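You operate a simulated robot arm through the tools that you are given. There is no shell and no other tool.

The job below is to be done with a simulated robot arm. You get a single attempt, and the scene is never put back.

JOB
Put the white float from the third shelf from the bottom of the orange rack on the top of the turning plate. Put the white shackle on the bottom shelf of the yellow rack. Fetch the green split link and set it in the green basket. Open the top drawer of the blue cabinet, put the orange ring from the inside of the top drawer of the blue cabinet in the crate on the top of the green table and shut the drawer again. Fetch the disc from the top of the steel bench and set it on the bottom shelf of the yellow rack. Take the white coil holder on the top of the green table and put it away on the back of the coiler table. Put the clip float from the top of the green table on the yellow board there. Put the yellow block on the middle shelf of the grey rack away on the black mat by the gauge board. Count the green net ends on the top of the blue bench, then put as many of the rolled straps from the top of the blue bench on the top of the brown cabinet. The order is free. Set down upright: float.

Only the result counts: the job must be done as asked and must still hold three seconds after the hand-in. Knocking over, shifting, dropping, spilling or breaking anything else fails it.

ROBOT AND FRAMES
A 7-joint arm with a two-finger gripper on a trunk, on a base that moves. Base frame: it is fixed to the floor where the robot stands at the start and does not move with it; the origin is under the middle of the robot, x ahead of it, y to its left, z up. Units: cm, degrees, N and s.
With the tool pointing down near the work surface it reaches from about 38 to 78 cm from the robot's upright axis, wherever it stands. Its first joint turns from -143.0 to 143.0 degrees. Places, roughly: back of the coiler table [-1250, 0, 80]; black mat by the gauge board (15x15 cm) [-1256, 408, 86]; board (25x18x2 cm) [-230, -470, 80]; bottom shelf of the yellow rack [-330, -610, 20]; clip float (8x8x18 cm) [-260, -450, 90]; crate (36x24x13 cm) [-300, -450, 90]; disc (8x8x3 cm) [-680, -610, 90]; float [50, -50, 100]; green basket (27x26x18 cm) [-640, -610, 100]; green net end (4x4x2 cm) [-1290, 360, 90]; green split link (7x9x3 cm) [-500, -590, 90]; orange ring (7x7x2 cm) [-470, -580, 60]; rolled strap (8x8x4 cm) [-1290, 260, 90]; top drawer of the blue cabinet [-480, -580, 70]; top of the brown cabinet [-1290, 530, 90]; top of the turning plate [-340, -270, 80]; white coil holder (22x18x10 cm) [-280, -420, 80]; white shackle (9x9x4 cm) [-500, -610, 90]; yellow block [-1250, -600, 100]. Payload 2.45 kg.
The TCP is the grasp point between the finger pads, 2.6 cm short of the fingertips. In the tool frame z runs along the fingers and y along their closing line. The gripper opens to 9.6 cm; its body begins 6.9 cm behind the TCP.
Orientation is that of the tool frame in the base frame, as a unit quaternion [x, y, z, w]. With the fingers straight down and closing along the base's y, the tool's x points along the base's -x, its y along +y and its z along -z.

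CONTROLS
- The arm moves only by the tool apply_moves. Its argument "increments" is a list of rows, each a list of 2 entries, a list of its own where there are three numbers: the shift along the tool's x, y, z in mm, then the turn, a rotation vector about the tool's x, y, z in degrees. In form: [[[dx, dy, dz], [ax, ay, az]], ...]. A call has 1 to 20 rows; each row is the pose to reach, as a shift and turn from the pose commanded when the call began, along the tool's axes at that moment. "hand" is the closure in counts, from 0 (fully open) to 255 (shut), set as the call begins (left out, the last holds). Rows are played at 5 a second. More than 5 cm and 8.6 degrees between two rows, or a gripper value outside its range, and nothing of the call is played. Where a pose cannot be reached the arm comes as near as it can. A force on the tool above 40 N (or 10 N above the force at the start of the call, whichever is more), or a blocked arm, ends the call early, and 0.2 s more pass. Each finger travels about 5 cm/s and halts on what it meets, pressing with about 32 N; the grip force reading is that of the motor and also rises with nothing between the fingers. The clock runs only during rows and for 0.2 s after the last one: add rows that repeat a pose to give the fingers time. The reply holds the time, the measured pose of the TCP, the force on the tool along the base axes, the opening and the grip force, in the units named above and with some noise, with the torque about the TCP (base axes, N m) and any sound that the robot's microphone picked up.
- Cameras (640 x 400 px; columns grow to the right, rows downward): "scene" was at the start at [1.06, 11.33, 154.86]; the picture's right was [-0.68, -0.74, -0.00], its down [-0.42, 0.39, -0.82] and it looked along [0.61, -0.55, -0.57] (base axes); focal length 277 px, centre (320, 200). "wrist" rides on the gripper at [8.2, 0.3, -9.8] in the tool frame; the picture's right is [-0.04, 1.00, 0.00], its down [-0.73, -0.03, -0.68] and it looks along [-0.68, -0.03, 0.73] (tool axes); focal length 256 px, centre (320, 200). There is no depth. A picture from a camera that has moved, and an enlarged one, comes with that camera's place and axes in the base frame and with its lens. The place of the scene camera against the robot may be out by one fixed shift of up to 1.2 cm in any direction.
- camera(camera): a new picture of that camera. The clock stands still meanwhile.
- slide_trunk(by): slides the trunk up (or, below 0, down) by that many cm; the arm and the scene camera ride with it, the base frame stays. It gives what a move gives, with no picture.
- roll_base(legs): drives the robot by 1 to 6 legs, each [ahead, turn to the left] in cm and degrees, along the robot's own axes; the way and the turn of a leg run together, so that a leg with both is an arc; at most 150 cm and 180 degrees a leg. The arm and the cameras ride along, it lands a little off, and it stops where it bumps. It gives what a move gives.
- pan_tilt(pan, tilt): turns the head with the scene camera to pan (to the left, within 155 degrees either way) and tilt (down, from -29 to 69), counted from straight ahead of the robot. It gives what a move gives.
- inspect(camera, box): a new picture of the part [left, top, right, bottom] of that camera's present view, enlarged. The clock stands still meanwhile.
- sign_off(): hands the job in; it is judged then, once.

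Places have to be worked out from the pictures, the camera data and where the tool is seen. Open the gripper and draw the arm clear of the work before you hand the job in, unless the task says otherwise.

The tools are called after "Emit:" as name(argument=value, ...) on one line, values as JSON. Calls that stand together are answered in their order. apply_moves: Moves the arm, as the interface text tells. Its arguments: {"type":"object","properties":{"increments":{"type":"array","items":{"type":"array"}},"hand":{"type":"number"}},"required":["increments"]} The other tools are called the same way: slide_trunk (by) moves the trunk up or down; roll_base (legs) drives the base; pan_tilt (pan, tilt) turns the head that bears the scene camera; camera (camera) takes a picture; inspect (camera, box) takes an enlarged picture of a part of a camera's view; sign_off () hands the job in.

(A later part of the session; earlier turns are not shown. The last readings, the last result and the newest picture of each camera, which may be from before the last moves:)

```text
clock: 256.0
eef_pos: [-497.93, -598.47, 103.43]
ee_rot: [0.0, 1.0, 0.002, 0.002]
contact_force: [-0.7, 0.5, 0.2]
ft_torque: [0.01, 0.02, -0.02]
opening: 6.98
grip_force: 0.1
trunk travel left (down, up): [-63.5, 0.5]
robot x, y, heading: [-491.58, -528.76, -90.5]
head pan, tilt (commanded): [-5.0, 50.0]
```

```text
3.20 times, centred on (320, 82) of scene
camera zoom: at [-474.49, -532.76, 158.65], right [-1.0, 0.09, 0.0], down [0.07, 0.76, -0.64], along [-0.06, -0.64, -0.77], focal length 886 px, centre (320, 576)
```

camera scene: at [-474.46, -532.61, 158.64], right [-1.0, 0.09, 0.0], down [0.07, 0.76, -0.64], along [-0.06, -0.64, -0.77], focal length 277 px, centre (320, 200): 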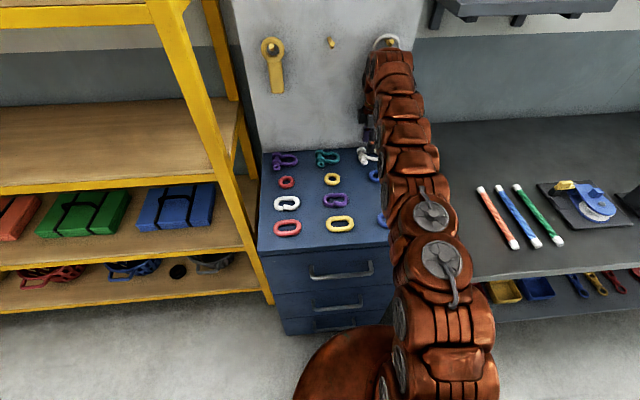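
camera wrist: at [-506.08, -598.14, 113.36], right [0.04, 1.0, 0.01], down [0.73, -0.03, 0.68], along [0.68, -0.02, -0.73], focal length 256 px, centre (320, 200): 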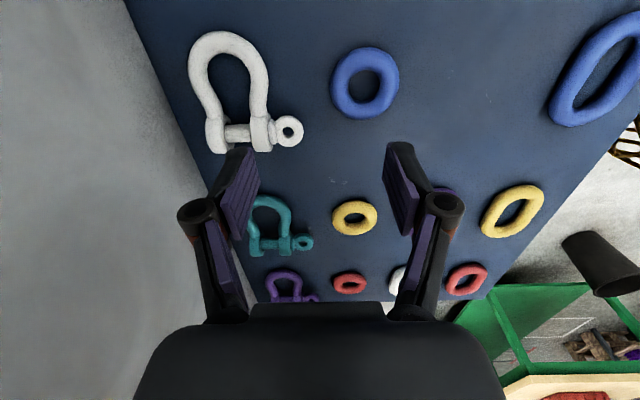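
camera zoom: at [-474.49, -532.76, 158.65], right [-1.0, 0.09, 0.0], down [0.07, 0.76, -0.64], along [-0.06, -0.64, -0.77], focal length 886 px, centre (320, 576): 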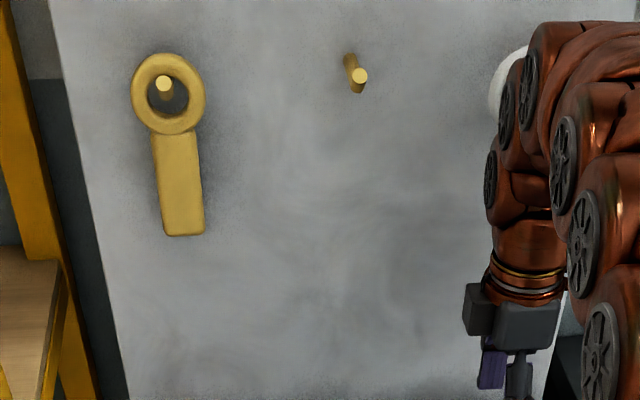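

Free again with nothing moved. Better idea: use the normal yaw with a 20° tilt (arm stays clear of the board), one finger through the bow's opening and the other outside the lugs, gripping the pin. I pull back up and yaw back.

Emit:
apply_moves(increments=[[[0, 20, -15], [0, 0, 0]], [[-3, 40, -30], [0, 0, 8]], [[-6, 55, -42], [0, 0, 16]], [[-9, 70, -50], [0, 0, 24]], [[-12, 80, -50], [0, 0, 32]], [[-15, 80, -50], [0, 0, 40]], [[-18, 80, -50], [0, 0, 48]], [[-20, 80, -50], [0, 0, 56]], [[-22, 80, -50], [0, 0, 64]], [[-24, 80, -50], [0, 0, 72]], [[-26, 80, -50], [0, 0, 80]], [[-28, 80, -50], [0, 0, 88]], [[-28, 80, -50], [0, 0, 90]]], hand=0)

Emit:
apply_moves(increments=[[[0, 0, 0], [0, -5, 0]], [[0, 0, 0], [0, -10, 0]], [[0, 0, 0], [0, -15, 0]], [[0, 0, 0], [0, -20, 0]], [[0, 0, 0], [0, -20, 0]]], hand=95)

Emit:
camera(camera="wrist")

Emit:
inspect(camera="scene", box=[220, 20, 420, 145])

```text
clock: 258.8
eef_pos: [-495.15, -590.53, 108.64]
ee_rot: [0.708, 0.706, 0.002, -0.001]
contact_force: [-0.1, 0.2, -0.5]
ft_torque: [-0.01, 0.01, 0.01]
opening: 9.6
grip_force: 0.0
trunk travel left (down, up): [-63.5, 0.5]
robot x, y, heading: [-491.43, -529.16, -90.2]
head pan, tilt (commanded): [-5.0, 50.0]
```

```text
clock: 260.0
eef_pos: [-494.98, -590.45, 108.63]
ee_rot: [0.696, 0.697, -0.12, 0.121]
contact_force: [0.7, -0.3, 0.7]
ft_torque: [0.03, -0.01, -0.05]
opening: 6.02
grip_force: 0.1
trunk travel left (down, up): [-63.5, 0.5]
robot x, y, heading: [-491.53, -528.89, -90.6]
head pan, tilt (commanded): [-5.0, 50.0]
```

```text
taken
camera wrist: at [-494.77, -579.37, 115.09], right [1.0, -0.04, 0.02], down [-0.03, -0.46, 0.89], along [-0.03, -0.89, -0.46], focal length 256 px, centre (320, 200)
```

wrist: 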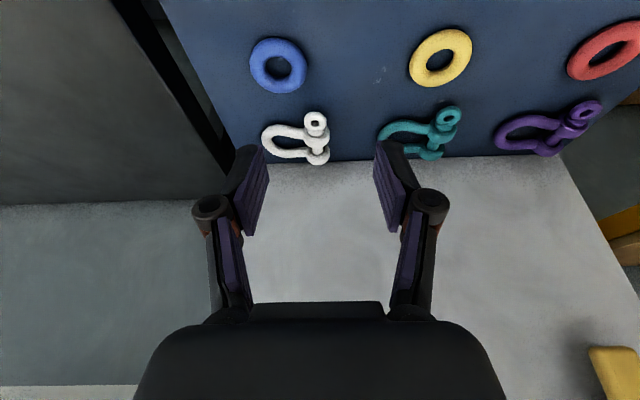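

```text
3.20 times, centred on (320, 82) of scene
camera zoom: at [-474.49, -532.74, 158.65], right [-1.0, 0.09, 0.0], down [0.07, 0.76, -0.64], along [-0.06, -0.64, -0.77], focal length 886 px, centre (320, 576)
```

zoom: 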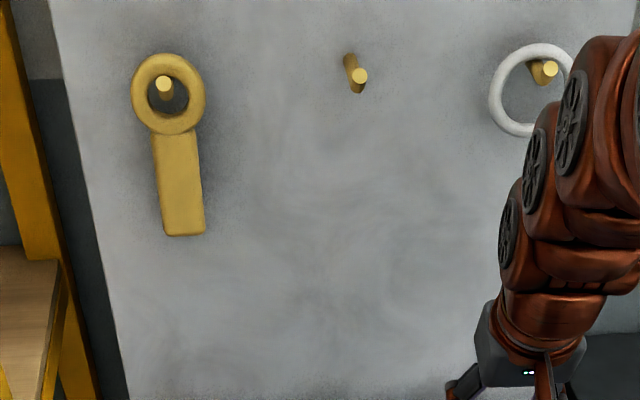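

The white ring still hangs on its peg. I move closer to the shackle with the 20° tilt and fingers at 6 cm.

Emit:
apply_moves(increments=[[[-21, -1, 35], [0, 0, 0]], [[-42, -2, 70], [0, 0, 0]], [[-63, -2, 104], [0, 0, 0]], [[-63, -2, 104], [0, 0, 0]]])

Emit:
inspect(camera="wrist", box=[160, 20, 480, 220])

```text
clock: 261.0
eef_pos: [-495.38, -600.11, 101.04]
ee_rot: [0.697, 0.696, -0.12, 0.121]
contact_force: [0.3, 0.1, -0.5]
ft_torque: [0.0, 0.02, -0.01]
opening: 5.99
grip_force: 0.0
trunk travel left (down, up): [-63.5, 0.5]
robot x, y, heading: [-491.44, -528.97, -90.4]
head pan, tilt (commanded): [-5.0, 50.0]
```

```text
2.00 times, centred on (320, 120) of wrist
camera zoom: at [-494.93, -589.05, 107.55], right [1.0, -0.04, 0.02], down [-0.03, -0.46, 0.89], along [-0.03, -0.89, -0.46], focal length 512 px, centre (320, 360)
```

zoom: 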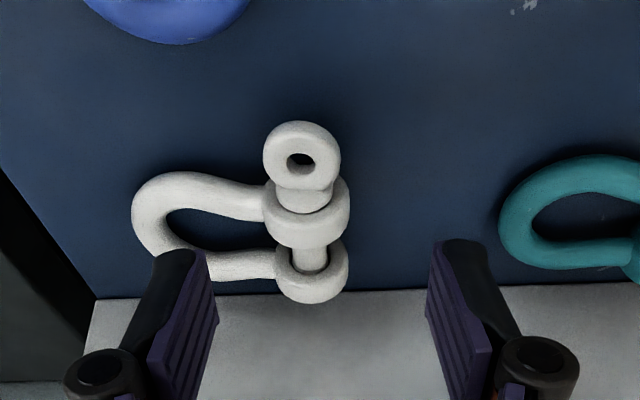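

I zoom in further to measure the bow's opening exactly.

Emit:
inspect(camera="wrist", box=[210, 70, 370, 170])

```text
4.00 times, centred on (290, 120) of wrist
camera zoom: at [-494.93, -589.05, 107.55], right [1.0, -0.04, 0.02], down [-0.03, -0.46, 0.89], along [-0.03, -0.89, -0.46], focal length 1024 px, centre (440, 520)
```

zoom: 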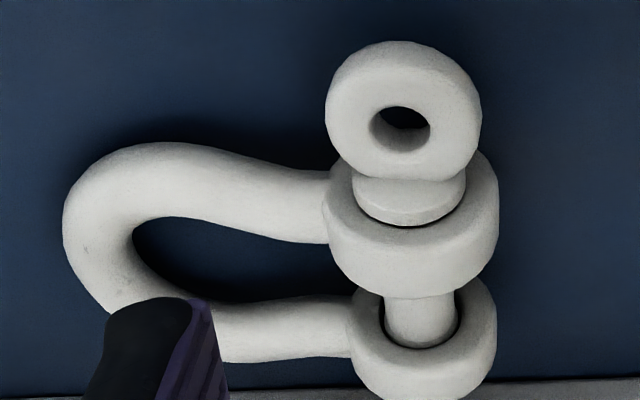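

The bow is slightly rotated and its opening (2.5 cm) is too narrow for a tilted finger. I'll instead yaw the hand by about -80° again but grip only the front leg with fingers nearly closed, which keeps the hand well off the board.

Emit:
apply_moves(increments=[[[20, 0, -40], [0, 5, 0]], [[40, 0, -70], [0, 10, 0]], [[50, 0, -80], [0, 15, 0]], [[50, 0, -80], [0, 20, 0]], [[50, 0, -80], [0, 20, 0]]], hand=186)

Emit:
apply_moves(increments=[[[-8, -4, 4], [0, 0, -8]], [[-16, -8, 8], [0, 0, -16]], [[-24, -12, 12], [0, 0, -24]], [[-32, -16, 16], [0, 0, -32]], [[-40, -20, 18], [0, 0, -40]], [[-48, -24, 20], [0, 0, -48]], [[-54, -28, 22], [0, 0, -56]], [[-60, -32, 24], [0, 0, -64]], [[-66, -36, 26], [0, 0, -72]], [[-70, -39, 28], [0, 0, -80]], [[-70, -39, 28], [0, 0, -80]]])

Emit:
camera(camera="wrist")

```text
clock: 262.2
eef_pos: [-495.39, -592.43, 106.77]
ee_rot: [0.706, 0.708, 0.003, -0.002]
contact_force: [0.1, 0.0, 0.7]
ft_torque: [0.01, -0.02, -0.02]
opening: 2.6
grip_force: 0.1
trunk travel left (down, up): [-63.5, 0.5]
robot x, y, heading: [-491.54, -529.22, -90.6]
head pan, tilt (commanded): [-5.0, 50.0]
```

```text
clock: 264.6
eef_pos: [-499.36, -599.63, 103.81]
ee_rot: [0.087, 0.996, 0.003, 0.002]
contact_force: [-0.1, -0.3, 0.2]
ft_torque: [0.0, 0.01, 0.0]
opening: 2.59
grip_force: 0.1
trunk travel left (down, up): [-63.5, 0.5]
robot x, y, heading: [-491.55, -529.12, -90.0]
head pan, tilt (commanded): [-5.0, 50.0]
```

```text
taken
camera wrist: at [-507.23, -597.74, 113.76], right [0.21, 0.98, 0.01], down [0.72, -0.16, 0.68], along [0.67, -0.14, -0.73], focal length 256 px, centre (320, 200)
```

wrist: 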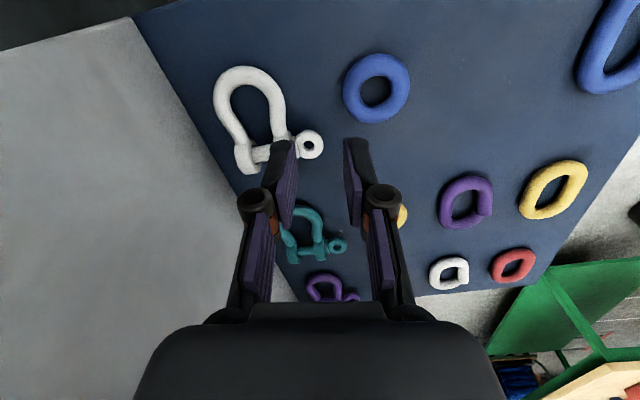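

Good view of the shackle from the side. I zoom in to measure the front leg.

Emit:
inspect(camera="wrist", box=[180, 50, 372, 170])

```text
3.33 times, centred on (276, 110) of wrist
camera zoom: at [-507.23, -597.74, 113.76], right [0.21, 0.98, 0.01], down [0.72, -0.16, 0.68], along [0.67, -0.14, -0.73], focal length 853 px, centre (467, 500)
```

zoom: 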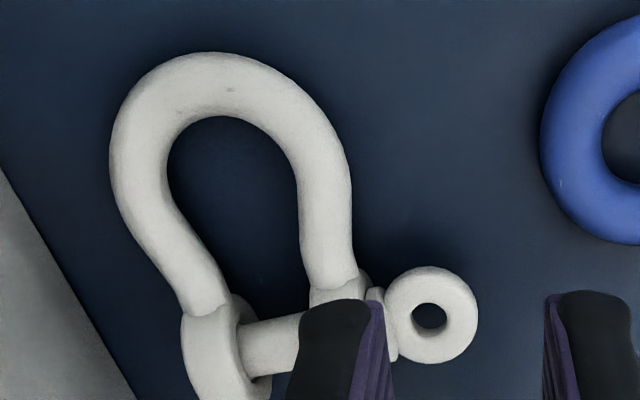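

Measured: front leg centre at [-499.3, -602.75], gap behind it 2.5 cm. I centre the 2.6 cm opening on it (y0=-602.5) and lower to z≈100 for a check.

Emit:
apply_moves(increments=[[[-3, -14, 10], [0, 0, 0]], [[-5.6, -28, 25], [0, 0, 0]], [[-5.6, -28, 38], [0, 0, 0]], [[-5.6, -28, 38], [0, 0, 0]]])

Emit:
inspect(camera="wrist", box=[210, 50, 402, 170])

```text
clock: 265.6
eef_pos: [-499.23, -602.28, 100.19]
ee_rot: [0.087, 0.996, 0.004, 0.001]
contact_force: [-0.6, 0.4, 0.5]
ft_torque: [-0.01, 0.0, 0.02]
opening: 2.6
grip_force: 0.0
trunk travel left (down, up): [-63.5, 0.5]
robot x, y, heading: [-491.72, -529.3, -90.4]
head pan, tilt (commanded): [-5.0, 50.0]
```

```text
3.33 times, centred on (306, 110) of wrist
camera zoom: at [-507.16, -600.52, 109.95], right [0.21, 0.98, 0.01], down [0.72, -0.16, 0.68], along [0.67, -0.14, -0.73], focal length 853 px, centre (367, 500)
```

zoom: 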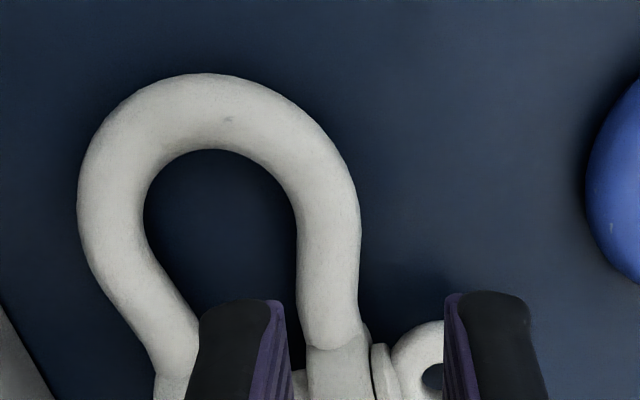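

The leg lies 0.74 cm toward -y of the hand axis; I shift -5.3 mm along the closing line and 4 mm toward the bow, then lower so one finger enters the bow.

Emit:
apply_moves(increments=[[[4, -5.3, 0], [0, 0, 0]], [[4, -5.3, 12], [0, 0, 0]], [[4, -5.3, 24], [0, 0, 0]], [[4, -5.3, 32], [0, 0, 0]], [[4, -5.3, 38], [0, 0, 0]], [[4, -5.3, 38], [0, 0, 0]]])

Emit:
inspect(camera="wrist", box=[210, 70, 402, 190])

```text
clock: 267.0
eef_pos: [-499.72, -602.65, 96.28]
ee_rot: [0.087, 0.996, 0.003, 0.001]
contact_force: [-2.8, -7.6, 20.4]
ft_torque: [-0.5, -0.14, -0.12]
opening: 4.05
grip_force: 7.2
trunk travel left (down, up): [-63.5, 0.5]
robot x, y, heading: [-491.6, -528.74, -90.5]
head pan, tilt (commanded): [-5.0, 50.0]
```

```text
3.33 times, centred on (306, 130) of wrist
camera zoom: at [-507.6, -600.95, 106.17], right [0.21, 0.98, 0.01], down [0.72, -0.16, 0.68], along [0.67, -0.14, -0.73], focal length 853 px, centre (367, 433)
```

zoom: 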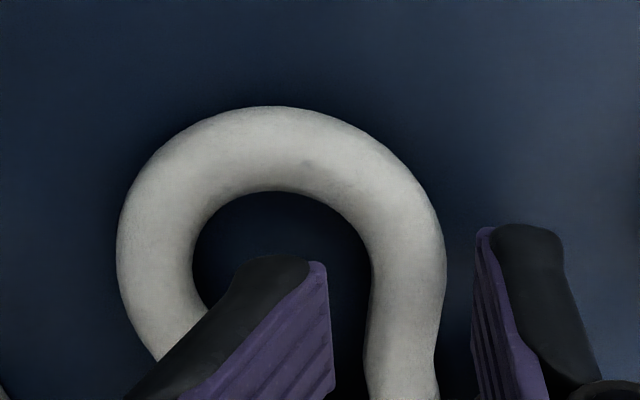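

The back finger's tip is inside the bow (it rubs on the back leg, 20 N up), and the front leg lies between the pads. I rise 3 mm to unload and close on the leg.

Emit:
apply_moves(increments=[[[0, 0, -3], [0, 0, 0]], [[0, 0, -3], [0, 0, 0]]])

Emit:
apply_moves(increments=[[[0, 0, 0], [0, 0, 0]], [[0, 0, 0], [0, 0, 0]], [[0, 0, 0], [0, 0, 0]], [[0, 0, 0], [0, 0, 0]]], hand=255)

Emit:
inspect(camera="wrist", box=[210, 70, 402, 190])

```text
clock: 267.6
eef_pos: [-499.52, -602.78, 96.5]
ee_rot: [0.086, 0.996, 0.004, 0.001]
contact_force: [0.0, 1.2, 2.2]
ft_torque: [0.02, -0.06, -0.02]
opening: 3.01
grip_force: 0.0
trunk travel left (down, up): [-63.5, 0.5]
robot x, y, heading: [-491.63, -528.74, -90.2]
head pan, tilt (commanded): [-5.0, 50.0]
```

```text
clock: 268.6
eef_pos: [-499.78, -602.69, 96.7]
ee_rot: [0.087, 0.996, 0.001, 0.001]
contact_force: [-1.2, 7.2, 26.2]
ft_torque: [-0.1, -0.25, 0.06]
opening: 0.0
grip_force: 28.5
trunk travel left (down, up): [-63.5, 0.5]
robot x, y, heading: [-491.62, -529.04, -90.4]
head pan, tilt (commanded): [-5.0, 50.0]
```

```text
3.33 times, centred on (306, 130) of wrist
camera zoom: at [-507.6, -600.9, 106.61], right [0.21, 0.98, 0.0], down [0.72, -0.16, 0.68], along [0.66, -0.14, -0.73], focal length 853 px, centre (367, 433)
```

zoom: 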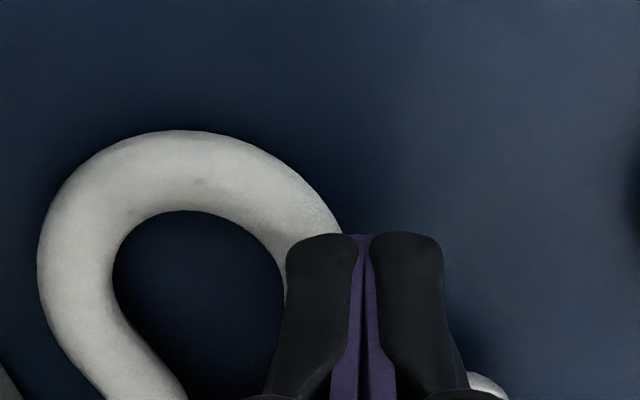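

The fingers slid shut above the leg, so the leg lies lower than I assumed (top ≈94) and the shackle moved about 1 cm toward the board. I lift, reopen and re-measure.

Emit:
apply_moves(increments=[[[0, 0, -10], [0, 0, 0]], [[0, 0, -25], [0, 0, 0]], [[0, 0, -40], [0, 0, 0]], [[0, 0, -40], [0, 0, 0]]])

Emit:
apply_moves(increments=[[[0, 0, 0], [0, 0, 0]], [[0, 0, 0], [0, 0, 0]]], hand=186)

Emit:
inspect(camera="wrist", box=[180, 50, 372, 170])

Emit:
inspect(camera="scene", box=[300, 80, 420, 155])

```text
clock: 269.6
eef_pos: [-499.67, -602.92, 100.62]
ee_rot: [0.086, 0.996, 0.002, 0.001]
contact_force: [-0.3, 0.6, 0.3]
ft_torque: [-0.03, -0.03, 0.05]
opening: 0.0
grip_force: 28.4
trunk travel left (down, up): [-63.5, 0.5]
robot x, y, heading: [-491.64, -528.94, -90.3]
head pan, tilt (commanded): [-5.0, 50.0]
```

```text
clock: 270.2
eef_pos: [-499.6, -602.9, 100.66]
ee_rot: [0.087, 0.996, 0.003, 0.001]
contact_force: [0.1, 0.1, -1.0]
ft_torque: [-0.01, 0.01, 0.0]
opening: 2.59
grip_force: 0.1
trunk travel left (down, up): [-63.5, 0.5]
robot x, y, heading: [-491.16, -529.45, -90.1]
head pan, tilt (commanded): [-5.0, 50.0]
```

```text
3.33 times, centred on (276, 110) of wrist
camera zoom: at [-507.6, -601.11, 110.39], right [0.21, 0.98, 0.01], down [0.72, -0.16, 0.68], along [0.67, -0.14, -0.73], focal length 853 px, centre (467, 500)
```

zoom: 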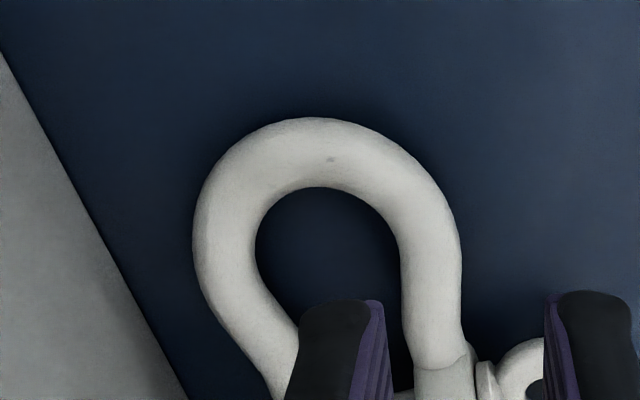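

```text
5.33 times, centred on (360, 118) of scene
camera zoom: at [-474.5, -532.75, 158.65], right [-1.0, 0.09, 0.0], down [0.07, 0.76, -0.64], along [-0.06, -0.64, -0.77], focal length 1477 px, centre (107, 640)
```

zoom: 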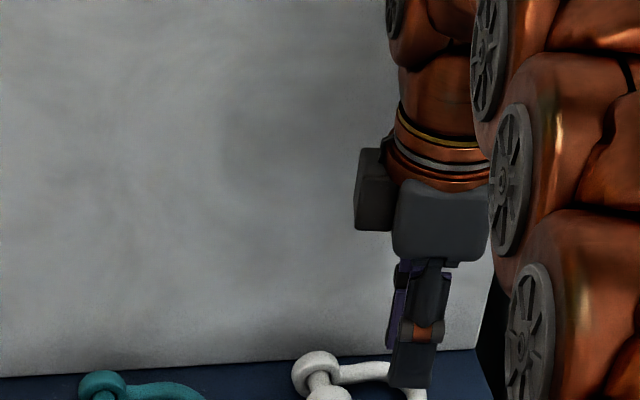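

Earlier evidence (fingertips reached z≈91.8 freely at the green link) says the cabinet top is ≈91.5, so the leg centre is ≈92.6 and lies at [-499, -603.7]. I centre there and lower with checks.

Emit:
apply_moves(increments=[[[-5.5, -8.2, 0], [0, 0, 0]], [[-5.5, -8.2, 15], [0, 0, 0]], [[-5.5, -8.2, 28], [0, 0, 0]], [[-5.5, -8.2, 36], [0, 0, 0]], [[-5.5, -8.2, 42], [0, 0, 0]], [[-5.5, -8.2, 42], [0, 0, 0]]])

Emit:
inspect(camera="wrist", box=[210, 70, 402, 190])

```text
clock: 271.6
eef_pos: [-499.35, -603.67, 96.65]
ee_rot: [0.087, 0.996, -0.001, 0.001]
contact_force: [-4.0, -13.0, 32.1]
ft_torque: [-0.94, -0.16, -0.17]
opening: 4.15
grip_force: 10.2
trunk travel left (down, up): [-63.5, 0.5]
robot x, y, heading: [-491.34, -529.53, -90.2]
head pan, tilt (commanded): [-5.0, 50.0]
```

```text
3.33 times, centred on (306, 130) of wrist
camera zoom: at [-507.29, -601.92, 106.46], right [0.21, 0.98, 0.0], down [0.72, -0.16, 0.68], along [0.66, -0.14, -0.73], focal length 853 px, centre (367, 433)
```

zoom: 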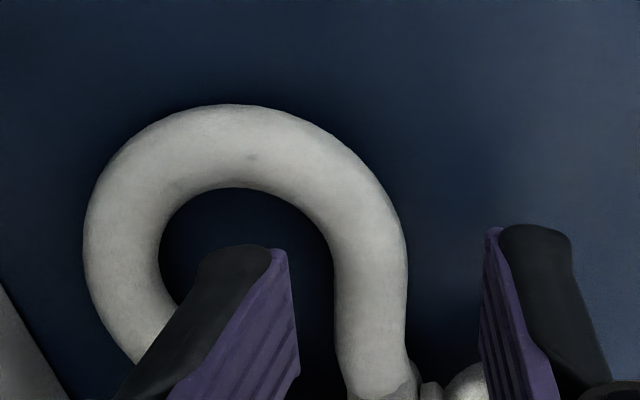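

The numbers now make sense: when nearly closed the fingertips reach about 4.7 cm beyond the TCP, so they were pressing on the cabinet top. The front leg is between the pads; I rise 9 mm, let the finger straighten, and look again.

Emit:
apply_moves(increments=[[[0, 0, -5], [0, 0, 0]], [[0, 0, -9], [0, 0, 0]], [[0, 0, -9], [0, 0, 0]]])

Emit:
inspect(camera="wrist", box=[210, 70, 402, 190])

```text
clock: 272.4
eef_pos: [-499.22, -603.63, 97.23]
ee_rot: [0.087, 0.996, 0.004, 0.002]
contact_force: [-0.2, -0.4, -1.0]
ft_torque: [0.02, -0.01, 0.01]
opening: 2.61
grip_force: 0.1
trunk travel left (down, up): [-63.5, 0.5]
robot x, y, heading: [-491.68, -529.08, -90.6]
head pan, tilt (commanded): [-5.0, 50.0]
```

```text
3.33 times, centred on (306, 130) of wrist
camera zoom: at [-507.14, -601.92, 107.0], right [0.21, 0.98, 0.01], down [0.72, -0.16, 0.68], along [0.67, -0.14, -0.73], focal length 853 px, centre (367, 433)
```

zoom: 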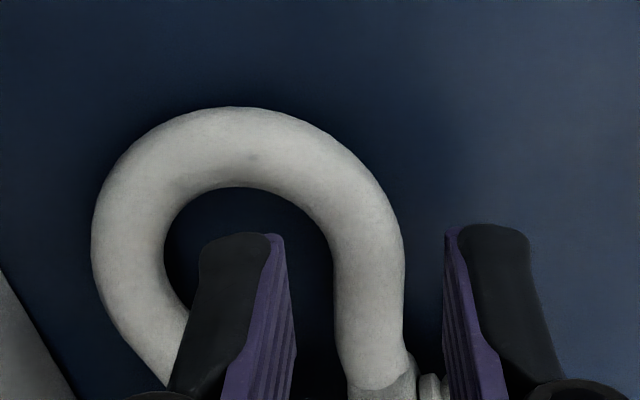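

Now the back finger stands inside the bow and the front leg is between the pads, no force. I close.

Emit:
apply_moves(increments=[[[0, 0, 0], [0, 0, 0]], [[0, 0, 0], [0, 0, 0]], [[0, 0, 0], [0, 0, 0]], [[0, 0, 0], [0, 0, 0]]], hand=255)

Emit:
inspect(camera="wrist", box=[210, 70, 402, 190])

```text
clock: 273.4
eef_pos: [-499.27, -603.75, 97.24]
ee_rot: [0.086, 0.996, 0.003, 0.002]
contact_force: [-0.1, -0.8, 0.2]
ft_torque: [0.02, 0.03, -0.04]
opening: 0.0
grip_force: 28.2
trunk travel left (down, up): [-63.5, 0.5]
robot x, y, heading: [-491.65, -529.0, -90.5]
head pan, tilt (commanded): [-5.0, 50.0]
```

```text
3.33 times, centred on (306, 130) of wrist
camera zoom: at [-507.17, -601.94, 107.06], right [0.21, 0.98, 0.01], down [0.72, -0.16, 0.68], along [0.67, -0.14, -0.73], focal length 853 px, centre (367, 433)
```

zoom: 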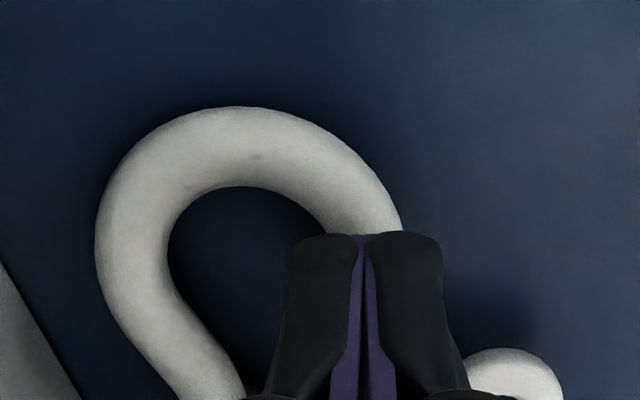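

Closed above the leg without touching it, so the tips (2.6 cm beyond the TCP when shut, less when open) were simply too high, and earlier the finger's west edge met the bow's arc. I lift, reopen to 2.6 cm, and shift 5 mm east.

Emit:
apply_moves(increments=[[[0, 0, -10], [0, 0, 0]], [[0, 0, -22], [0, 0, 0]]])

Emit:
apply_moves(increments=[[[-2, 0, 0], [0, 0, 0]], [[-5, 0, 0], [0, 0, 0]], [[-5, 0, 0], [0, 0, 0]]], hand=186)

Emit:
apply_moves(increments=[[[0, 0, 12], [0, 0, 0]], [[0, 0, 22], [0, 0, 0]], [[0, 0, 28], [0, 0, 0]], [[0, 0, 31], [0, 0, 0]], [[0, 0, 31], [0, 0, 0]]])

Emit:
inspect(camera="wrist", box=[210, 70, 402, 190])

```text
clock: 274.0
eef_pos: [-499.45, -603.74, 99.33]
ee_rot: [0.087, 0.996, 0.003, 0.002]
contact_force: [-0.2, 0.3, 0.5]
ft_torque: [0.01, -0.02, -0.01]
opening: 0.0
grip_force: 28.3
trunk travel left (down, up): [-63.5, 0.5]
robot x, y, heading: [-491.7, -529.15, -90.4]
head pan, tilt (commanded): [-5.0, 50.0]
```

```text
clock: 274.8
eef_pos: [-498.72, -603.88, 99.36]
ee_rot: [0.087, 0.996, 0.003, 0.001]
contact_force: [0.7, 0.3, 0.8]
ft_torque: [0.0, -0.02, 0.02]
opening: 2.6
grip_force: 0.1
trunk travel left (down, up): [-63.5, 0.5]
robot x, y, heading: [-491.53, -529.11, -90.3]
head pan, tilt (commanded): [-5.0, 50.0]
```

```text
clock: 276.0
eef_pos: [-498.81, -603.82, 96.6]
ee_rot: [0.087, 0.996, -0.001, 0.001]
contact_force: [-4.1, -11.1, 28.7]
ft_torque: [-0.88, -0.16, -0.17]
opening: 4.1
grip_force: 9.5
trunk travel left (down, up): [-63.5, 0.5]
robot x, y, heading: [-491.72, -528.91, -90.2]
head pan, tilt (commanded): [-5.0, 50.0]
```

```text
3.33 times, centred on (306, 130) of wrist
camera zoom: at [-506.77, -602.03, 106.49], right [0.21, 0.98, 0.0], down [0.72, -0.16, 0.68], along [0.66, -0.14, -0.73], focal length 853 px, centre (367, 433)
```

zoom: 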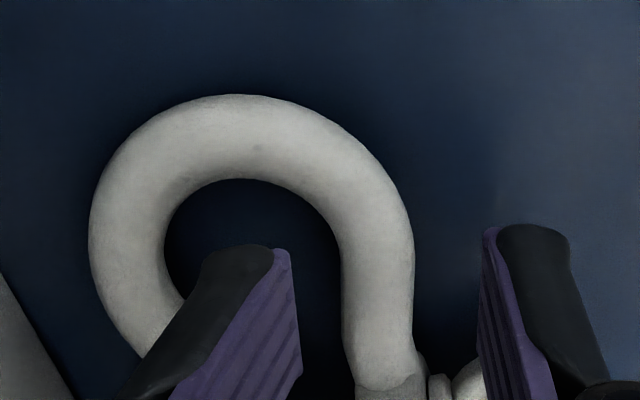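

Contact again at the finger's lug-side corner: the hand's yaw is about 16° off the shackle's axis. I lift, yaw -16° more to match it, and re-measure.

Emit:
apply_moves(increments=[[[0, 0, -12], [0, 0, 0]], [[0, 0, -30], [0, 0, 0]], [[0, 0, -40], [0, 0, -5]], [[0, 0, -40], [0, 0, -11]], [[0, 0, -40], [0, 0, -16]], [[0, 0, -40], [0, 0, -16]]])

Emit:
inspect(camera="wrist", box=[210, 50, 402, 170])

```text
clock: 277.4
eef_pos: [-498.83, -603.83, 100.29]
ee_rot: [-0.053, 0.999, 0.003, 0.002]
contact_force: [0.0, -0.6, 0.2]
ft_torque: [0.0, -0.01, 0.02]
opening: 2.6
grip_force: 0.0
trunk travel left (down, up): [-63.5, 0.5]
robot x, y, heading: [-491.79, -528.79, -90.3]
head pan, tilt (commanded): [-5.0, 50.0]
```

```text
3.33 times, centred on (306, 110) of wrist
camera zoom: at [-506.92, -604.3, 110.15], right [-0.07, 1.0, 0.01], down [0.73, 0.04, 0.68], along [0.68, 0.05, -0.73], focal length 853 px, centre (367, 500)
```

zoom: 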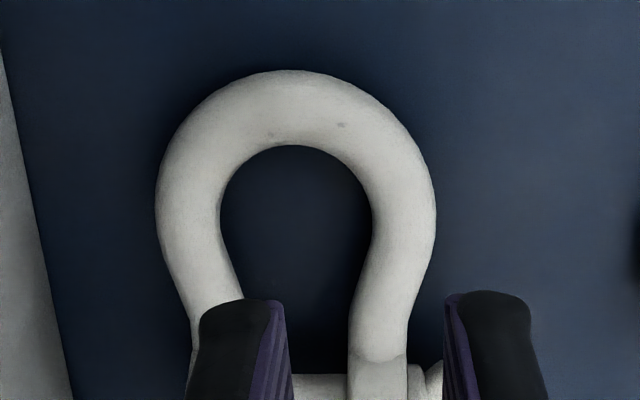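

Now the shackle is symmetric in view: the hole's centre is 1.40 cm and the front leg's centre 0.70 cm off the axis, so a +7 mm shift centres everything. I shift and lower.

Emit:
apply_moves(increments=[[[0, 7, 0], [0, 0, 0]], [[0, 7, 15], [0, 0, 0]], [[0, 7, 28], [0, 0, 0]], [[0, 7, 36], [0, 0, 0]], [[0, 7, 42], [0, 0, 0]], [[0, 7, 46], [0, 0, 0]], [[0, 7, 46], [0, 0, 0]]])

Emit:
inspect(camera="wrist", box=[210, 70, 402, 190])

```text
clock: 278.7
eef_pos: [-498.68, -603.67, 96.85]
ee_rot: [-0.053, 0.999, -0.007, 0.0]
contact_force: [-0.4, -5.7, 15.4]
ft_torque: [-0.39, -0.18, -0.11]
opening: 3.47
grip_force: 4.5
trunk travel left (down, up): [-63.5, 0.5]
robot x, y, heading: [-491.25, -529.22, -90.5]
head pan, tilt (commanded): [-5.0, 50.0]
stopped in row 6: the force on the tool passed its limit at 41 N (the readings are from after the stop); the commanded pose is now the measured one
```

```text
3.33 times, centred on (306, 130) of wrist
camera zoom: at [-506.92, -603.86, 106.61], right [-0.07, 1.0, -0.01], down [0.73, 0.06, 0.68], along [0.68, 0.03, -0.73], focal length 853 px, centre (367, 433)
```

zoom: 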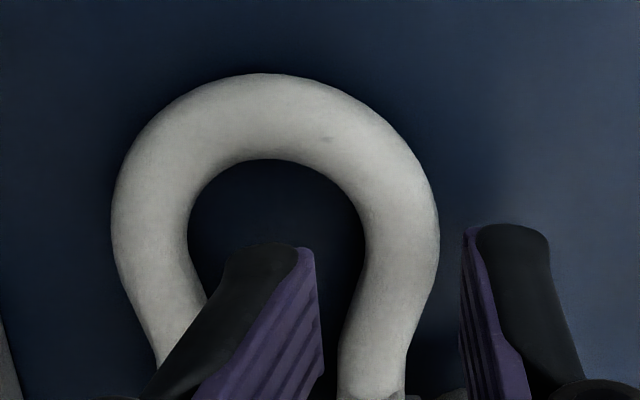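

Still contact at the same height. I look with the scene camera at the fingers and shackle to see what they touch.

Emit:
inspect(camera="scene", box=[330, 115, 420, 175])

Emit:
pan_tilt(pan=-10, tilt=45)

Emit:
camera(camera="scene")

```text
6.67 times, centred on (375, 145) of scene
camera zoom: at [-474.49, -532.67, 158.64], right [-1.0, 0.09, 0.0], down [0.07, 0.76, -0.64], along [-0.06, -0.64, -0.77], focal length 1846 px, centre (-47, 567)
```

zoom: 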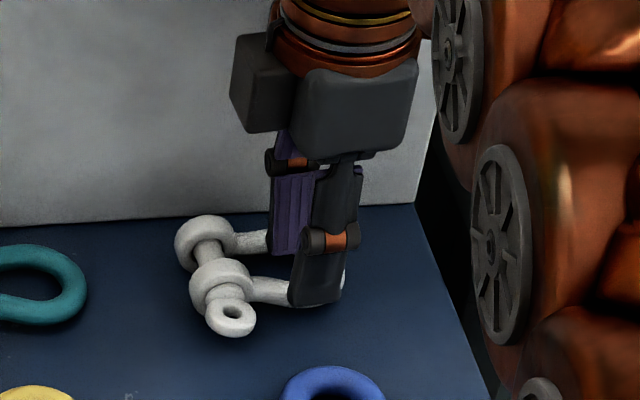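

```text
clock: 279.3
eef_pos: [-498.94, -603.46, 96.47]
ee_rot: [-0.053, 0.999, -0.003, 0.0]
contact_force: [-1.1, -6.9, 15.8]
ft_torque: [-0.35, -0.18, -0.08]
opening: 3.68
grip_force: 4.7
trunk travel left (down, up): [-63.5, 0.5]
robot x, y, heading: [-491.52, -529.33, -90.3]
head pan, tilt (commanded): [-10.0, 45.0]
```

```text
taken
camera scene: at [-475.23, -533.02, 159.34], right [-0.98, 0.18, 0.0], down [0.13, 0.7, -0.71], along [-0.13, -0.7, -0.71], focal length 277 px, centre (320, 200)
```

scene: 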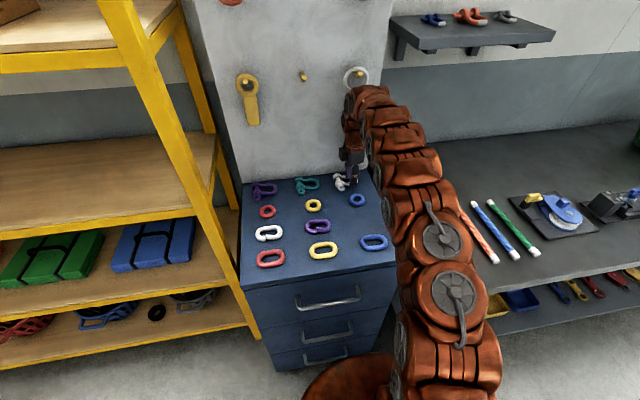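

I choose a simpler grip: the pin's eye at the front, which is free on both sides. I lift, return to the normal yaw and tilt 20°, fingers at 5 cm.

Emit:
apply_moves(increments=[[[0, 0, -15], [0, 0, 0]], [[0, 10, -40], [0, 0, 0]], [[0, 30, -65], [0, 0, 8]], [[0, 50, -80], [0, 0, 16]], [[0, 60, -90], [0, 0, 24]], [[0, 70, -95], [0, 0, 32]], [[0, 80, -95], [0, 0, 40]], [[0, 80, -95], [0, 0, 48]], [[0, 80, -95], [0, 0, 56]], [[0, 80, -95], [0, 0, 64]], [[-10, 80, -95], [0, 0, 72]], [[-20, 80, -95], [0, 0, 80]], [[-25, 80, -95], [0, 0, 88]], [[-30, 80, -95], [0, 0, 96]], [[-30, 80, -95], [0, 0, 96]]], hand=122)

Emit:
apply_moves(increments=[[[-5, 0, 10], [0, -5, 0]], [[-10, 0, 20], [0, -10, 0]], [[-15, 0, 30], [0, -15, 0]], [[-20, 0, 40], [0, -20, 0]], [[-20, 0, 40], [0, -20, 0]]])

Emit:
camera(camera="wrist")

```text
clock: 282.5
eef_pos: [-496.8, -595.02, 106.06]
ee_rot: [0.707, 0.707, -0.003, 0.003]
contact_force: [0.4, 0.2, -0.2]
ft_torque: [0.01, 0.0, 0.0]
opening: 4.99
grip_force: 0.2
trunk travel left (down, up): [-63.5, 0.5]
robot x, y, heading: [-491.5, -529.24, -90.3]
head pan, tilt (commanded): [-10.0, 45.0]
```

```text
clock: 283.7
eef_pos: [-496.73, -597.14, 101.96]
ee_rot: [0.695, 0.696, -0.126, 0.126]
contact_force: [0.1, -0.1, 1.0]
ft_torque: [-0.02, 0.03, 0.03]
opening: 5.0
grip_force: 0.0
trunk travel left (down, up): [-63.5, 0.5]
robot x, y, heading: [-491.68, -529.6, -90.4]
head pan, tilt (commanded): [-10.0, 45.0]
```

```text
taken
camera wrist: at [-496.35, -586.0, 108.33], right [1.0, -0.04, 0.01], down [-0.03, -0.45, 0.89], along [-0.03, -0.89, -0.45], focal length 256 px, centre (320, 200)
```

wrist: 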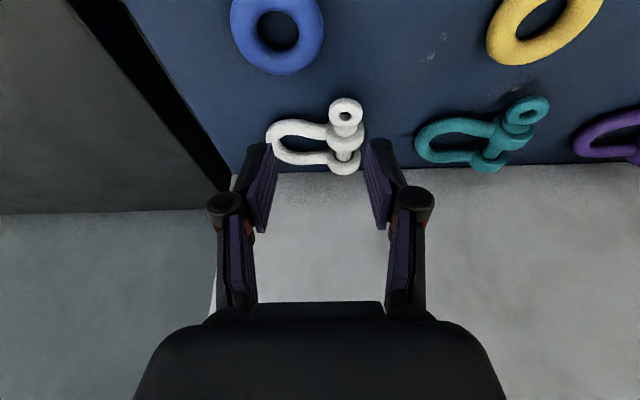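

Good view of the eye at the front of the pin. I zoom to measure it.

Emit:
inspect(camera="wrist", box=[240, 70, 432, 190])

```text
3.33 times, centred on (336, 130) of wrist
camera zoom: at [-496.35, -586.0, 108.33], right [1.0, -0.04, 0.01], down [-0.03, -0.45, 0.89], along [-0.03, -0.89, -0.45], focal length 853 px, centre (267, 433)
```

zoom: 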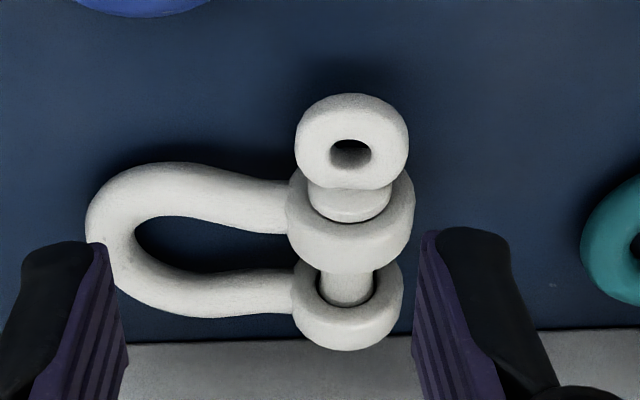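

The eye is at about [-494.85, -600.1, 94]. I align on it and lower to z≈98 first.

Emit:
apply_moves(increments=[[[0, 10, 12], [0, 0, 0]], [[-1, 19, 25], [0, 0, 0]], [[-1.4, 19, 43], [0, 0, 0]], [[-1.4, 19, 43], [0, 0, 0]]])

Emit:
inspect(camera="wrist", box=[224, 70, 416, 190])

```text
clock: 284.7
eef_pos: [-494.81, -598.78, 97.87]
ee_rot: [0.695, 0.696, -0.125, 0.126]
contact_force: [0.4, -0.2, 0.2]
ft_torque: [-0.02, 0.0, -0.01]
opening: 5.03
grip_force: 0.1
trunk travel left (down, up): [-63.5, 0.5]
robot x, y, heading: [-491.97, -529.14, -90.5]
head pan, tilt (commanded): [-10.0, 45.0]
```

```text
3.33 times, centred on (320, 130) of wrist
camera zoom: at [-494.45, -587.64, 104.34], right [1.0, -0.04, 0.01], down [-0.03, -0.45, 0.89], along [-0.03, -0.89, -0.45], focal length 853 px, centre (320, 433)
```

zoom: 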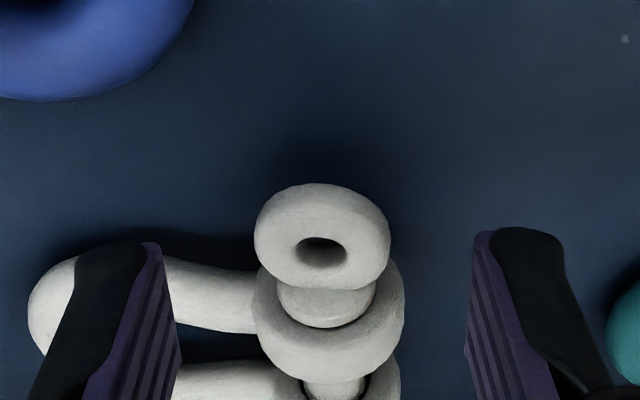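

Aligned with the eye between the fingers. I lower the last 2.3 cm.

Emit:
apply_moves(increments=[[[0.5, 0, 8], [0, 0, 0]], [[1, 0, 14], [0, 0, 0]], [[1.5, 0, 20], [0, 0, 0]], [[1.9, 0, 23.5], [0, 0, 0]], [[1.9, 0, 23.5], [0, 0, 0]]])

Emit:
inspect(camera="wrist", box=[224, 90, 416, 210])

```text
clock: 285.9
eef_pos: [-494.72, -599.53, 95.84]
ee_rot: [0.695, 0.697, -0.125, 0.126]
contact_force: [0.6, -0.2, 0.1]
ft_torque: [-0.02, 0.0, 0.0]
opening: 5.02
grip_force: 0.0
trunk travel left (down, up): [-63.5, 0.5]
robot x, y, heading: [-491.69, -528.81, -90.5]
head pan, tilt (commanded): [-10.0, 45.0]
```

```text
3.33 times, centred on (320, 150) of wrist
camera zoom: at [-494.48, -588.3, 102.14], right [1.0, -0.04, 0.01], down [-0.03, -0.45, 0.89], along [-0.03, -0.89, -0.45], focal length 853 px, centre (320, 367)
```

zoom: 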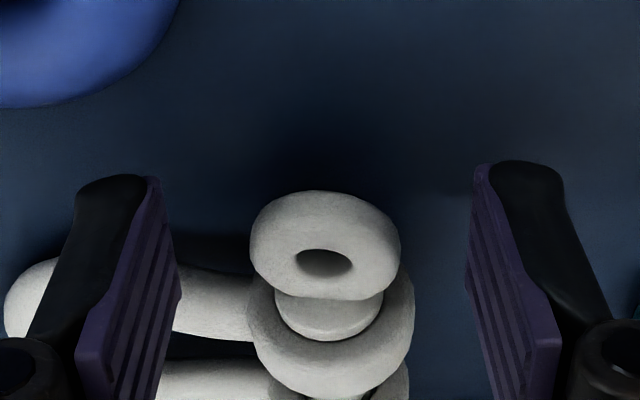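

The tips are level with the eye's middle; I go 5 mm lower and close.

Emit:
apply_moves(increments=[[[1, 0, 2.6], [0, 0, 0]], [[1.9, 0, 5.2], [0, 0, 0]], [[1.9, 0, 5.2], [0, 0, 0]]])

Emit:
apply_moves(increments=[[[0, 0, 0], [0, 0, 0]], [[0, 0, 0], [0, 0, 0]], [[0, 0, 0], [0, 0, 0]], [[0, 0, 0], [0, 0, 0]]], hand=255)

Emit:
inspect(camera="wrist", box=[224, 90, 416, 210])

```text
clock: 286.7
eef_pos: [-494.83, -599.39, 95.23]
ee_rot: [0.695, 0.697, -0.125, 0.125]
contact_force: [0.1, 0.8, 0.0]
ft_torque: [0.02, -0.02, 0.0]
opening: 5.01
grip_force: 0.1
trunk travel left (down, up): [-63.5, 0.5]
robot x, y, heading: [-491.86, -529.33, -90.4]
head pan, tilt (commanded): [-10.0, 45.0]
```

```text
clock: 287.7
eef_pos: [-494.85, -599.4, 95.22]
ee_rot: [0.696, 0.696, -0.125, 0.126]
contact_force: [0.8, 0.6, 0.5]
ft_torque: [0.04, -0.11, 0.07]
opening: 2.5
grip_force: 32.4
trunk travel left (down, up): [-63.5, 0.5]
robot x, y, heading: [-491.52, -529.4, -90.3]
head pan, tilt (commanded): [-10.0, 45.0]
```

```text
3.33 times, centred on (320, 150) of wrist
camera zoom: at [-494.5, -588.24, 101.56], right [1.0, -0.04, 0.01], down [-0.03, -0.45, 0.89], along [-0.03, -0.89, -0.45], focal length 853 px, centre (320, 367)
```

zoom: 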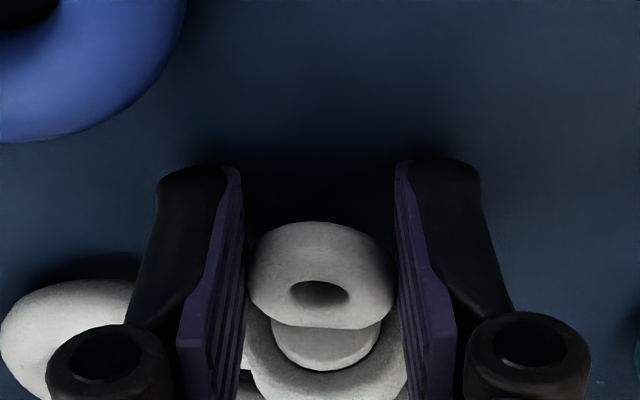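

Gripped on the eye (2.5 cm, 32 N). I lift gently and check that it holds.

Emit:
apply_moves(increments=[[[-3, 0, -9], [0, 0, 0]], [[-7, 0, -19], [0, 0, 0]], [[-12, 0, -33], [0, 0, 0]], [[-17, 0, -47], [0, 0, 0]], [[-17, 0, -47], [0, 0, 0]]])

Emit:
camera(camera="wrist")

Emit:
inspect(camera="scene", box=[300, 130, 420, 205])

```text
clock: 288.9
eef_pos: [-494.72, -599.51, 100.09]
ee_rot: [0.695, 0.696, -0.126, 0.127]
contact_force: [-0.4, 0.4, -3.3]
ft_torque: [0.24, -0.1, 0.01]
opening: 2.49
grip_force: 31.8
trunk travel left (down, up): [-63.5, 0.5]
robot x, y, heading: [-491.66, -529.28, -90.2]
head pan, tilt (commanded): [-10.0, 45.0]
```

```text
taken
camera wrist: at [-494.5, -588.26, 106.46], right [1.0, -0.04, 0.01], down [-0.03, -0.45, 0.89], along [-0.03, -0.89, -0.45], focal length 256 px, centre (320, 200)
```

wrist: 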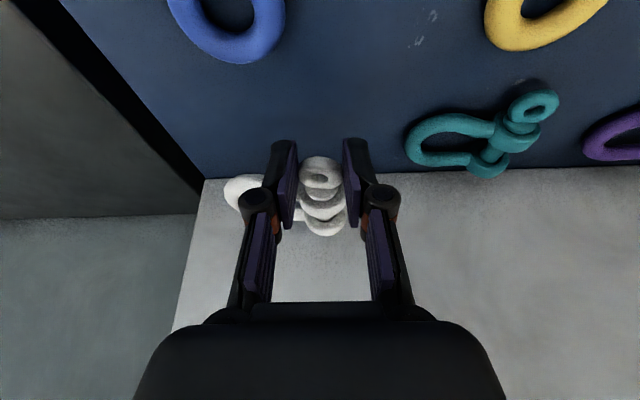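

```text
5.33 times, centred on (360, 168) of scene
camera zoom: at [-475.24, -533.1, 159.34], right [-0.98, 0.18, 0.0], down [0.13, 0.7, -0.71], along [-0.13, -0.7, -0.71], focal length 1477 px, centre (107, 373)
```

zoom: 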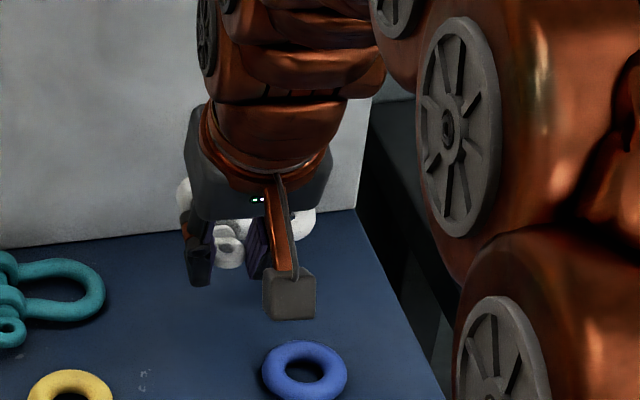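

It holds level (0.33 kg). I raise and draw back, then back the robot away from the cabinet.

Emit:
apply_moves(increments=[[[-10, 0, -28], [0, 0, 0]], [[-8, 0, -50], [0, 0, 0]], [[15, 0, -70], [0, 0, 0]], [[45, 0, -90], [0, 0, 0]], [[80, 0, -110], [0, 0, 0]], [[114, 0, -126], [0, 0, 0]], [[114, 0, -126], [0, 0, 0]]])

Emit:
camera(camera="wrist")

Emit:
inspect(camera="scene", box=[220, 50, 420, 270])

```text
clock: 290.5
eef_pos: [-494.63, -584.27, 108.1]
ee_rot: [0.696, 0.696, -0.125, 0.126]
contact_force: [0.3, -0.3, -3.2]
ft_torque: [0.22, -0.07, -0.01]
opening: 2.5
grip_force: 32.0
trunk travel left (down, up): [-63.5, 0.5]
robot x, y, heading: [-491.5, -529.3, -90.7]
head pan, tilt (commanded): [-10.0, 45.0]
```

```text
taken
camera wrist: at [-494.41, -573.2, 114.52], right [1.0, -0.04, 0.01], down [-0.03, -0.45, 0.89], along [-0.03, -0.89, -0.45], focal length 256 px, centre (320, 200)
```

wrist: 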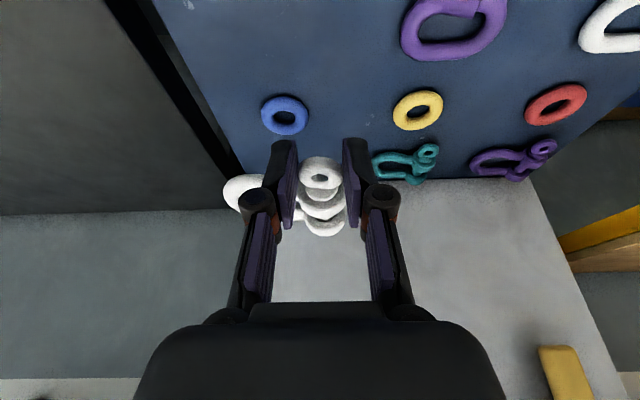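

```text
1.82 times, centred on (320, 160) of scene
camera zoom: at [-475.24, -533.07, 159.34], right [-0.98, 0.18, 0.0], down [0.13, 0.7, -0.71], along [-0.13, -0.7, -0.71], focal length 503 px, centre (320, 273)
```

zoom: 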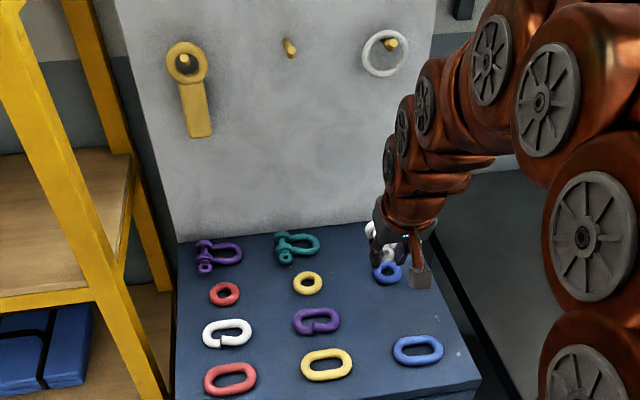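

Everything else on the cabinet is in place. I drive to face the free front strip of the yellow rack's bottom shelf just left of the disc, around x≈-393.

Emit:
roll_base(legs=[[-26, 0], [0, 90.5], [101, 0], [0, -90]])

Emit:
slide_trunk(by=-40)

Emit:
slide_trunk(by=-20)

Emit:
pan_tilt(pan=0, tilt=35)

Emit:
camera(camera="scene")

Emit:
camera(camera="wrist")

```text
clock: 304.9
eef_pos: [-396.06, -560.11, 108.13]
ee_rot: [0.711, 0.68, -0.128, 0.123]
contact_force: [-0.1, -0.1, -3.9]
ft_torque: [0.21, -0.05, -0.02]
opening: 2.5
grip_force: 32.1
trunk travel left (down, up): [-63.5, 0.5]
robot x, y, heading: [-390.16, -505.03, -93.0]
head pan, tilt (commanded): [-10.0, 45.0]
```

```text
clock: 308.7
eef_pos: [-396.11, -560.02, 68.15]
ee_rot: [0.711, 0.68, -0.127, 0.123]
contact_force: [-0.2, 0.1, -4.4]
ft_torque: [0.18, -0.07, 0.04]
opening: 2.49
grip_force: 31.9
trunk travel left (down, up): [-23.5, 40.5]
robot x, y, heading: [-390.37, -504.94, -93.1]
head pan, tilt (commanded): [-10.0, 45.0]
```

```text
clock: 310.9
eef_pos: [-396.1, -560.13, 48.1]
ee_rot: [0.711, 0.68, -0.128, 0.122]
contact_force: [0.2, -0.5, -3.2]
ft_torque: [0.16, -0.11, 0.0]
opening: 2.48
grip_force: 32.0
trunk travel left (down, up): [-3.5, 60.5]
robot x, y, heading: [-390.43, -504.85, -92.8]
head pan, tilt (commanded): [-10.0, 45.0]
```

```text
clock: 311.6
eef_pos: [-396.05, -560.15, 48.17]
ee_rot: [0.712, 0.68, -0.128, 0.122]
contact_force: [-0.2, 0.0, -3.9]
ft_torque: [0.16, -0.09, 0.03]
opening: 2.51
grip_force: 32.0
trunk travel left (down, up): [-3.5, 60.5]
robot x, y, heading: [-390.3, -504.93, -92.7]
head pan, tilt (commanded): [0.0, 35.0]
```

```text
taken
camera scene: at [-372.82, -510.65, 100.82], right [-1.0, 0.05, 0.0], down [0.03, 0.57, -0.82], along [-0.04, -0.82, -0.57], focal length 277 px, centre (320, 200)
```

scene: 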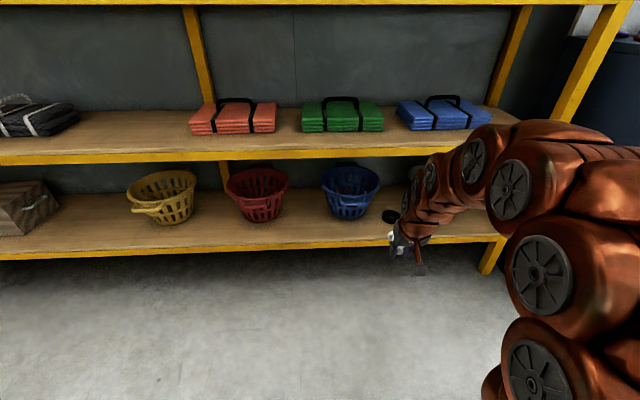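

```text
taken
camera wrist: at [-395.21, -548.98, 54.5], right [1.0, -0.08, 0.01], down [-0.05, -0.45, 0.89], along [-0.07, -0.89, -0.45], focal length 256 px, centre (320, 200)
```

wrist: 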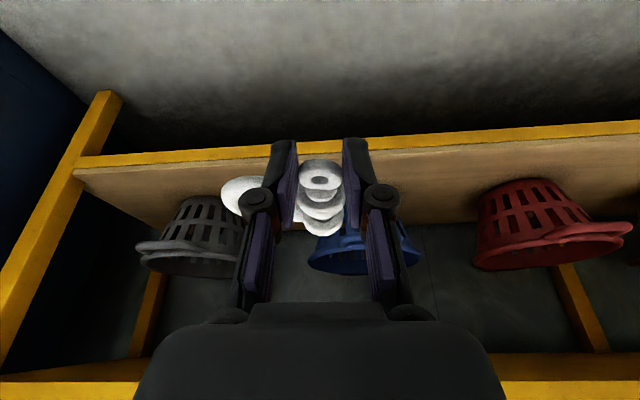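

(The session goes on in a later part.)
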